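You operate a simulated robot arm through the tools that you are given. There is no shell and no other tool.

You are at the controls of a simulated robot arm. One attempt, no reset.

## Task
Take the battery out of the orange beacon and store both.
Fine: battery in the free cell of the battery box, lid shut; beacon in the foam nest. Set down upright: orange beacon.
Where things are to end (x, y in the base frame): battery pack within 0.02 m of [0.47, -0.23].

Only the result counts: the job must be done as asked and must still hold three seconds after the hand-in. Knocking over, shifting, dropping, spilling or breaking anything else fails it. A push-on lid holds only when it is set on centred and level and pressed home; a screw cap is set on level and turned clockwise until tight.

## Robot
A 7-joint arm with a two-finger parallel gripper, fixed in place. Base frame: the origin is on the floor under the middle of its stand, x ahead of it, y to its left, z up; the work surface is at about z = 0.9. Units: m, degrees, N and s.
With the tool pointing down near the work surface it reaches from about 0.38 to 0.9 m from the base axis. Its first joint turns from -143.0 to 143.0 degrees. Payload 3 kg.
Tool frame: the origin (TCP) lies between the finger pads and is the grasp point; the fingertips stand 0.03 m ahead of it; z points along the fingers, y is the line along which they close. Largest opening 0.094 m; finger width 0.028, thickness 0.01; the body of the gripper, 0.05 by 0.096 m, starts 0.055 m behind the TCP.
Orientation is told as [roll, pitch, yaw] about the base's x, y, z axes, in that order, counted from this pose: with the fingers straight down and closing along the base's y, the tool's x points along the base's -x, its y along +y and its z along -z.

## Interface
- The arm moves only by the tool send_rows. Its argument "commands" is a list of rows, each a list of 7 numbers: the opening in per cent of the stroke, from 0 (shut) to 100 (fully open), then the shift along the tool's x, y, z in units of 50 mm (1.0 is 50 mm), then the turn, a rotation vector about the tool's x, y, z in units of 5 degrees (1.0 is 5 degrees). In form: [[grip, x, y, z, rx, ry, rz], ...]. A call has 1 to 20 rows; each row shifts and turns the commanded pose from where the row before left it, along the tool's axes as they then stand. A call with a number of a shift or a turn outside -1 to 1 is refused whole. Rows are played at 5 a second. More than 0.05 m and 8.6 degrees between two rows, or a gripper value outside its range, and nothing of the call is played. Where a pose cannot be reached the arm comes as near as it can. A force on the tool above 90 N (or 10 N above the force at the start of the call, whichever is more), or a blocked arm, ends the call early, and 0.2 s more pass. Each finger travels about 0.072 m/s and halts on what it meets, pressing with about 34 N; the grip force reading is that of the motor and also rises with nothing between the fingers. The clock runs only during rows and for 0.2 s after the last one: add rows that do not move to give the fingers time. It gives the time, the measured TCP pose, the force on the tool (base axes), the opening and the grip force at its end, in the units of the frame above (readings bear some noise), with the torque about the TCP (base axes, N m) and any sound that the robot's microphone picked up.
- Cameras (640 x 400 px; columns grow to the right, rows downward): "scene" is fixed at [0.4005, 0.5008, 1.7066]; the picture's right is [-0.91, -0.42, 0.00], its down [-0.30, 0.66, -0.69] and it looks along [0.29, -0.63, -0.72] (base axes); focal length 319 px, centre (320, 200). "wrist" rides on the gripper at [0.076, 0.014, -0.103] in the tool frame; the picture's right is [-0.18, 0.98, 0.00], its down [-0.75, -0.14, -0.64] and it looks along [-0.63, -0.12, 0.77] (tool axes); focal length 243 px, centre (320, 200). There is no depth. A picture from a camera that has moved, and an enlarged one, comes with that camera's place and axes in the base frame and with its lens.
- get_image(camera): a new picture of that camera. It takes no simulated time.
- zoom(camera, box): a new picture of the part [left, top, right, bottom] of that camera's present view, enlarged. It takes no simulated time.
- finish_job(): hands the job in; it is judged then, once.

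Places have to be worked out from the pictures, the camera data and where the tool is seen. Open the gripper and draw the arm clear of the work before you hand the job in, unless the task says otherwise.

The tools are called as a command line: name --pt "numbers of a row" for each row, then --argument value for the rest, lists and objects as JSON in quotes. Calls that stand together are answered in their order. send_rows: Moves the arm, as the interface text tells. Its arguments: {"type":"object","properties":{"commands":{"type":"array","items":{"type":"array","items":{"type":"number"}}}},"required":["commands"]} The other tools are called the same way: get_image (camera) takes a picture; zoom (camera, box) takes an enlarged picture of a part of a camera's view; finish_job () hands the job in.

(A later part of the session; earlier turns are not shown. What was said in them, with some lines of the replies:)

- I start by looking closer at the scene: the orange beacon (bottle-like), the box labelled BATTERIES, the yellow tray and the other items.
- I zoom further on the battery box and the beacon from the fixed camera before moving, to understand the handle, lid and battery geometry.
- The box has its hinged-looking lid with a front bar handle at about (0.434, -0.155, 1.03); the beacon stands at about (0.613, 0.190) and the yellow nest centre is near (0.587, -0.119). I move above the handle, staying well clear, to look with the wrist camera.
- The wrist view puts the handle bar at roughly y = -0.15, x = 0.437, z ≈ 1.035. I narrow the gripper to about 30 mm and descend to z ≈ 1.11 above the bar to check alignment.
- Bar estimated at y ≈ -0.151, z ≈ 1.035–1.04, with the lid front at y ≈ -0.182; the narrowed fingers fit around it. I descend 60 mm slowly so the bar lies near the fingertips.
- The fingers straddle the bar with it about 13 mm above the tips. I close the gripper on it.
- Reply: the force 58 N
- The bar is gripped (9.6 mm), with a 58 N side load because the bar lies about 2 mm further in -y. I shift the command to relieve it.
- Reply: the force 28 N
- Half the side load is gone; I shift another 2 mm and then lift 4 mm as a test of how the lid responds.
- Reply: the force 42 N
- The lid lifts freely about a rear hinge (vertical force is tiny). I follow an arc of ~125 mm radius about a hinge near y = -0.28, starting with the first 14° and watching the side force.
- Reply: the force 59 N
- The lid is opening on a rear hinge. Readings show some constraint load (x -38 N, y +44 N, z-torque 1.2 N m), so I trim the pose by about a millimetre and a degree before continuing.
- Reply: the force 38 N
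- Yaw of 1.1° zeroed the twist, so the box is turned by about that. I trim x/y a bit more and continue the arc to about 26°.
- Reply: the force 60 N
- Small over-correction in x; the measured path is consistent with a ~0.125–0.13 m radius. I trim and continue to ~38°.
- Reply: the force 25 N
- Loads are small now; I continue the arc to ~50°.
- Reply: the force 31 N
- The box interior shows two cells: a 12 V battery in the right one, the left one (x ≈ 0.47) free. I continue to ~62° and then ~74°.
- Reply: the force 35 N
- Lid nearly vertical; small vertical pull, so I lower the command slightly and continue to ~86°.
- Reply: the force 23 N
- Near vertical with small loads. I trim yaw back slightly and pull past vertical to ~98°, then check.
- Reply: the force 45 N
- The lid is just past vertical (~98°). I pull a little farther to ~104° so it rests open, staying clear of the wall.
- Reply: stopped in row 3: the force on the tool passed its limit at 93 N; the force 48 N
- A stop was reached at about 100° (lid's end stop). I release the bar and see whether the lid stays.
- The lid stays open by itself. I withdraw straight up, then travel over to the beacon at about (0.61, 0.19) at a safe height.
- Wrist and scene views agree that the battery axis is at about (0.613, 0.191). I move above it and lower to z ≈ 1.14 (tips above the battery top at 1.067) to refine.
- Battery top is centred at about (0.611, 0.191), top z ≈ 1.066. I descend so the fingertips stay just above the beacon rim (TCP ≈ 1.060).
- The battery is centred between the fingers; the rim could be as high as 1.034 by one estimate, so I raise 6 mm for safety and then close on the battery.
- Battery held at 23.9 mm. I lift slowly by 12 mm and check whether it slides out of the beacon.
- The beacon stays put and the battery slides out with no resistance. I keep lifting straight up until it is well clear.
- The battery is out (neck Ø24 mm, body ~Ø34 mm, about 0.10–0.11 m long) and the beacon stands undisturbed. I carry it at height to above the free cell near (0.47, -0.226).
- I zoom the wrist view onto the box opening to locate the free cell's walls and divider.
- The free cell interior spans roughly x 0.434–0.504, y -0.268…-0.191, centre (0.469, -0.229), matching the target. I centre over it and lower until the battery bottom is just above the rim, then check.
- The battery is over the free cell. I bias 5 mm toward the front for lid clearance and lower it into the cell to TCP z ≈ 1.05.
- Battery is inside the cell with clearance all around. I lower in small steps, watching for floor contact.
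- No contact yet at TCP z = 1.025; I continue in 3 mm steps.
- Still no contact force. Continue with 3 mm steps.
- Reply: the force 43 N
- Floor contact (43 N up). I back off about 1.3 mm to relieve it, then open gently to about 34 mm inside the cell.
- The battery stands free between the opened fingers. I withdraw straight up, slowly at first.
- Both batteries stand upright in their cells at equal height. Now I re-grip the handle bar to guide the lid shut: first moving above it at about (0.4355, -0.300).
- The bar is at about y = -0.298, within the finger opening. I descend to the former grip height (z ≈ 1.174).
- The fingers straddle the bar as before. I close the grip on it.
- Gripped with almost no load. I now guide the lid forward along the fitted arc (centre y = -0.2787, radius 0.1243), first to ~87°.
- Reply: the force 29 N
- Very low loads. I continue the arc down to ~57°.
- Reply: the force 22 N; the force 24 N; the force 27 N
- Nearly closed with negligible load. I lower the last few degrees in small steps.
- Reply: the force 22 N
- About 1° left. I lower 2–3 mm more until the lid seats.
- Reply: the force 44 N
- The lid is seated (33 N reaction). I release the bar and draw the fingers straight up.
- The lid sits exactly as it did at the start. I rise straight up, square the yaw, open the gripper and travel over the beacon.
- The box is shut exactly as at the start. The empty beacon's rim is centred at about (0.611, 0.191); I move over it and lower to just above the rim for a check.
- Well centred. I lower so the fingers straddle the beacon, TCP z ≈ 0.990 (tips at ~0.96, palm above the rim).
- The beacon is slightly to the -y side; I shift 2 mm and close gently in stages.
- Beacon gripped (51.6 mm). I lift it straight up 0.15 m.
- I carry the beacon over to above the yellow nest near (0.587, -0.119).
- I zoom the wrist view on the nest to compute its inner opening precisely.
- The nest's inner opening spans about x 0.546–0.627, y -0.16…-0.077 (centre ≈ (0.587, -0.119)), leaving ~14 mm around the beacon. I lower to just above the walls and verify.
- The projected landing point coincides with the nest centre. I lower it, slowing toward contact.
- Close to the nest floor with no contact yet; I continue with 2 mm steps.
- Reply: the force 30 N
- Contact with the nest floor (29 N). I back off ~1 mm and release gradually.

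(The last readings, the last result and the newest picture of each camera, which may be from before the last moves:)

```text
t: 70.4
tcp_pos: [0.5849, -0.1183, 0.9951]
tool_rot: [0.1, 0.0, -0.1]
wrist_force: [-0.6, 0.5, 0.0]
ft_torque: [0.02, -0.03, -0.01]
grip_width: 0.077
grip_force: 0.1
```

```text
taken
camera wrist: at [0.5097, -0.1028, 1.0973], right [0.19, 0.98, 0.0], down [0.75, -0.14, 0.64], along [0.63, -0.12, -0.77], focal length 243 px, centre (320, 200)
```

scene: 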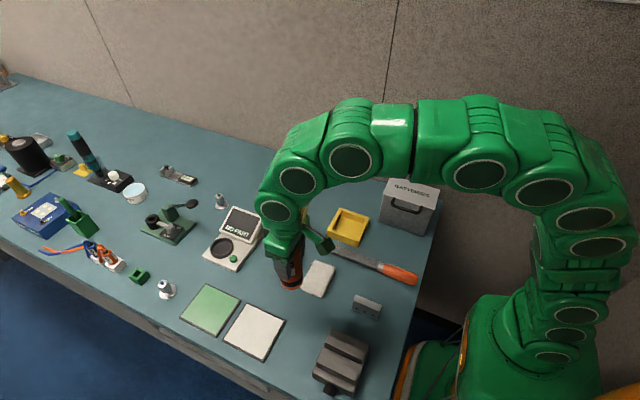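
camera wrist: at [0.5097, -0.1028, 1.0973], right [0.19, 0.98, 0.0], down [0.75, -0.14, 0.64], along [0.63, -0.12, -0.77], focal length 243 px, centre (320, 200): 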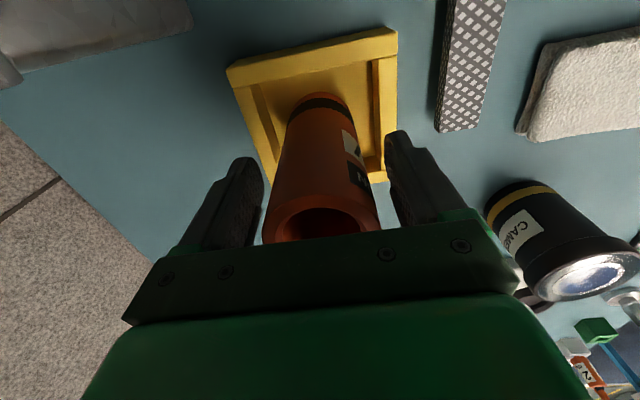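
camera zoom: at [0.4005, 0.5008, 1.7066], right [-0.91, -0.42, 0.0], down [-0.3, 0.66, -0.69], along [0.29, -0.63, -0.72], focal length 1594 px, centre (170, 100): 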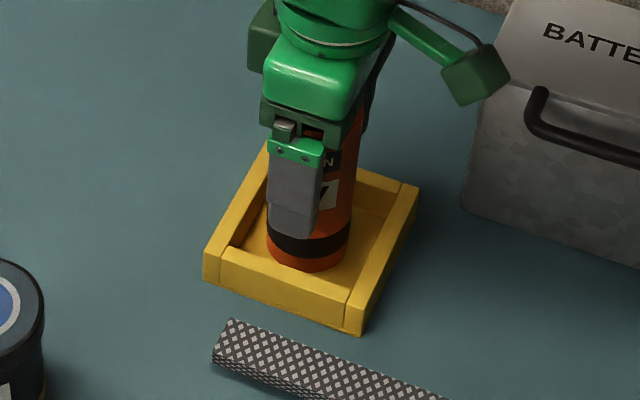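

The beacon stands upright in the nest, free of the fingers. I rise straight up and clear of the work.

send_rows --pt "82 0 0 -0.1 0 0 0" --pt "82 0 0 -0.3 0 0 0" --pt "82 0 0 -0.4 0 0 0" --pt "82 0 0 -0.5 0 0 0" --pt "82 0 0 -0.6 0 0 0" --pt "90 0 0 -0.8 0 0 0" --pt "100 0 0 -0.9 0 0 0" --pt "100 0 0 -0.9 0 0 0" --pt "100 0 0 -0.9 0 0 0" --pt "100 0.6 0.6 0 0 0 0" --pt "100 0.6 0.6 0 0 0 0" --pt "100 0.6 0.6 0 0 0 0" --pt "100 0 0 0 0 0 0"

get_image --camera "scene"

zoom --camera "scene" --box '[310, 160, 460, 270]'

get_image --camera "wrist"

```text
t: 73.2
tcp_pos: [0.4969, -0.0285, 1.265]
tool_rot: [0.1, 0.0, 0.0]
wrist_force: [-0.7, 0.2, -0.4]
ft_torque: [0.0, -0.01, 0.04]
grip_width: 0.0938
grip_force: 0.0
```

```text
taken
```

scene: 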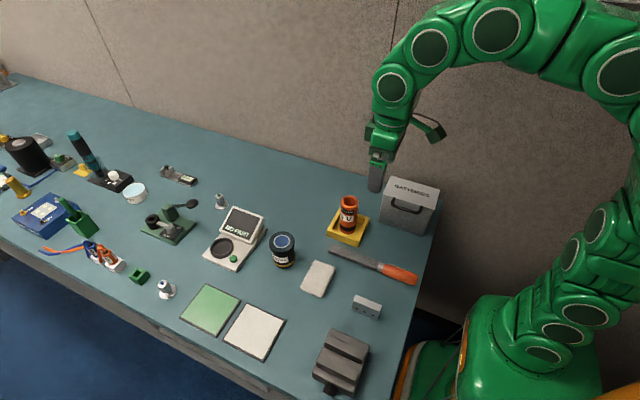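

```text
3.64 times, centred on (385, 215) of scene
camera zoom: at [0.4005, 0.5008, 1.7066], right [-0.91, -0.42, 0.0], down [-0.3, 0.66, -0.69], along [0.29, -0.63, -0.72], focal length 1159 px, centre (84, 146)
```

zoom: 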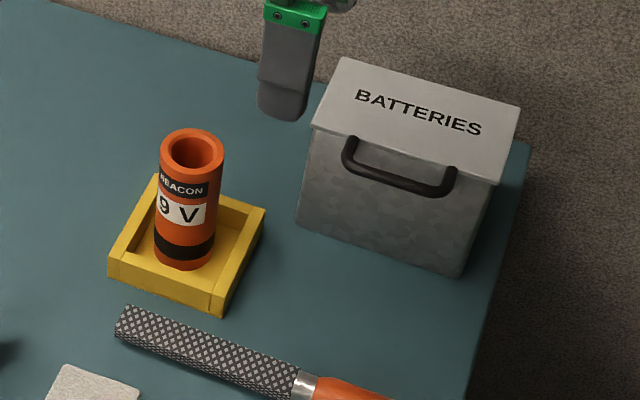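

```text
taken
camera wrist: at [0.4205, -0.0141, 1.368], right [0.19, 0.98, 0.0], down [0.75, -0.14, 0.64], along [0.63, -0.12, -0.77], focal length 243 px, centre (320, 200)
```

wrist: 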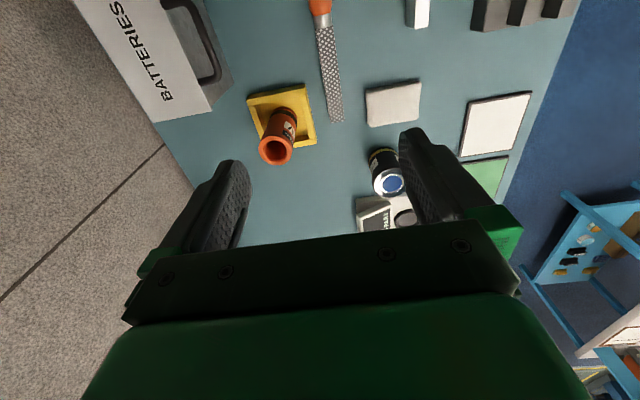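

The beacon stands upright in the nest, the lid looks exactly as it did when shut at the start, with the 9 V battery in its cell at about (0.469, -0.225). The other items look undisturbed, and the open gripper is clear of the work, so I hand in the job.

finish_job

```text
The job is handed in.
```

I took the battery out of the orange beacon, stored both, and handed the job in. I don't have the judge's result yet.

- **Battery:** it was standing upright in the free cell of the battery box when I released it, at about (0.469, -0.225). That is roughly 5 mm from the target, and the 12 V battery stayed in its own cell.
- **Lid:** I guided it down until it seated. It looks exactly as it did before I opened it.
- **Beacon:** it stands upright in the middle of the yellow nest, at about (0.586, -0.118). I took the yellow tray to be the foam nest, since nothing else nearby fitted.
- **Surroundings:** nothing else on the table looks moved. The gripper is open and the arm is clear.
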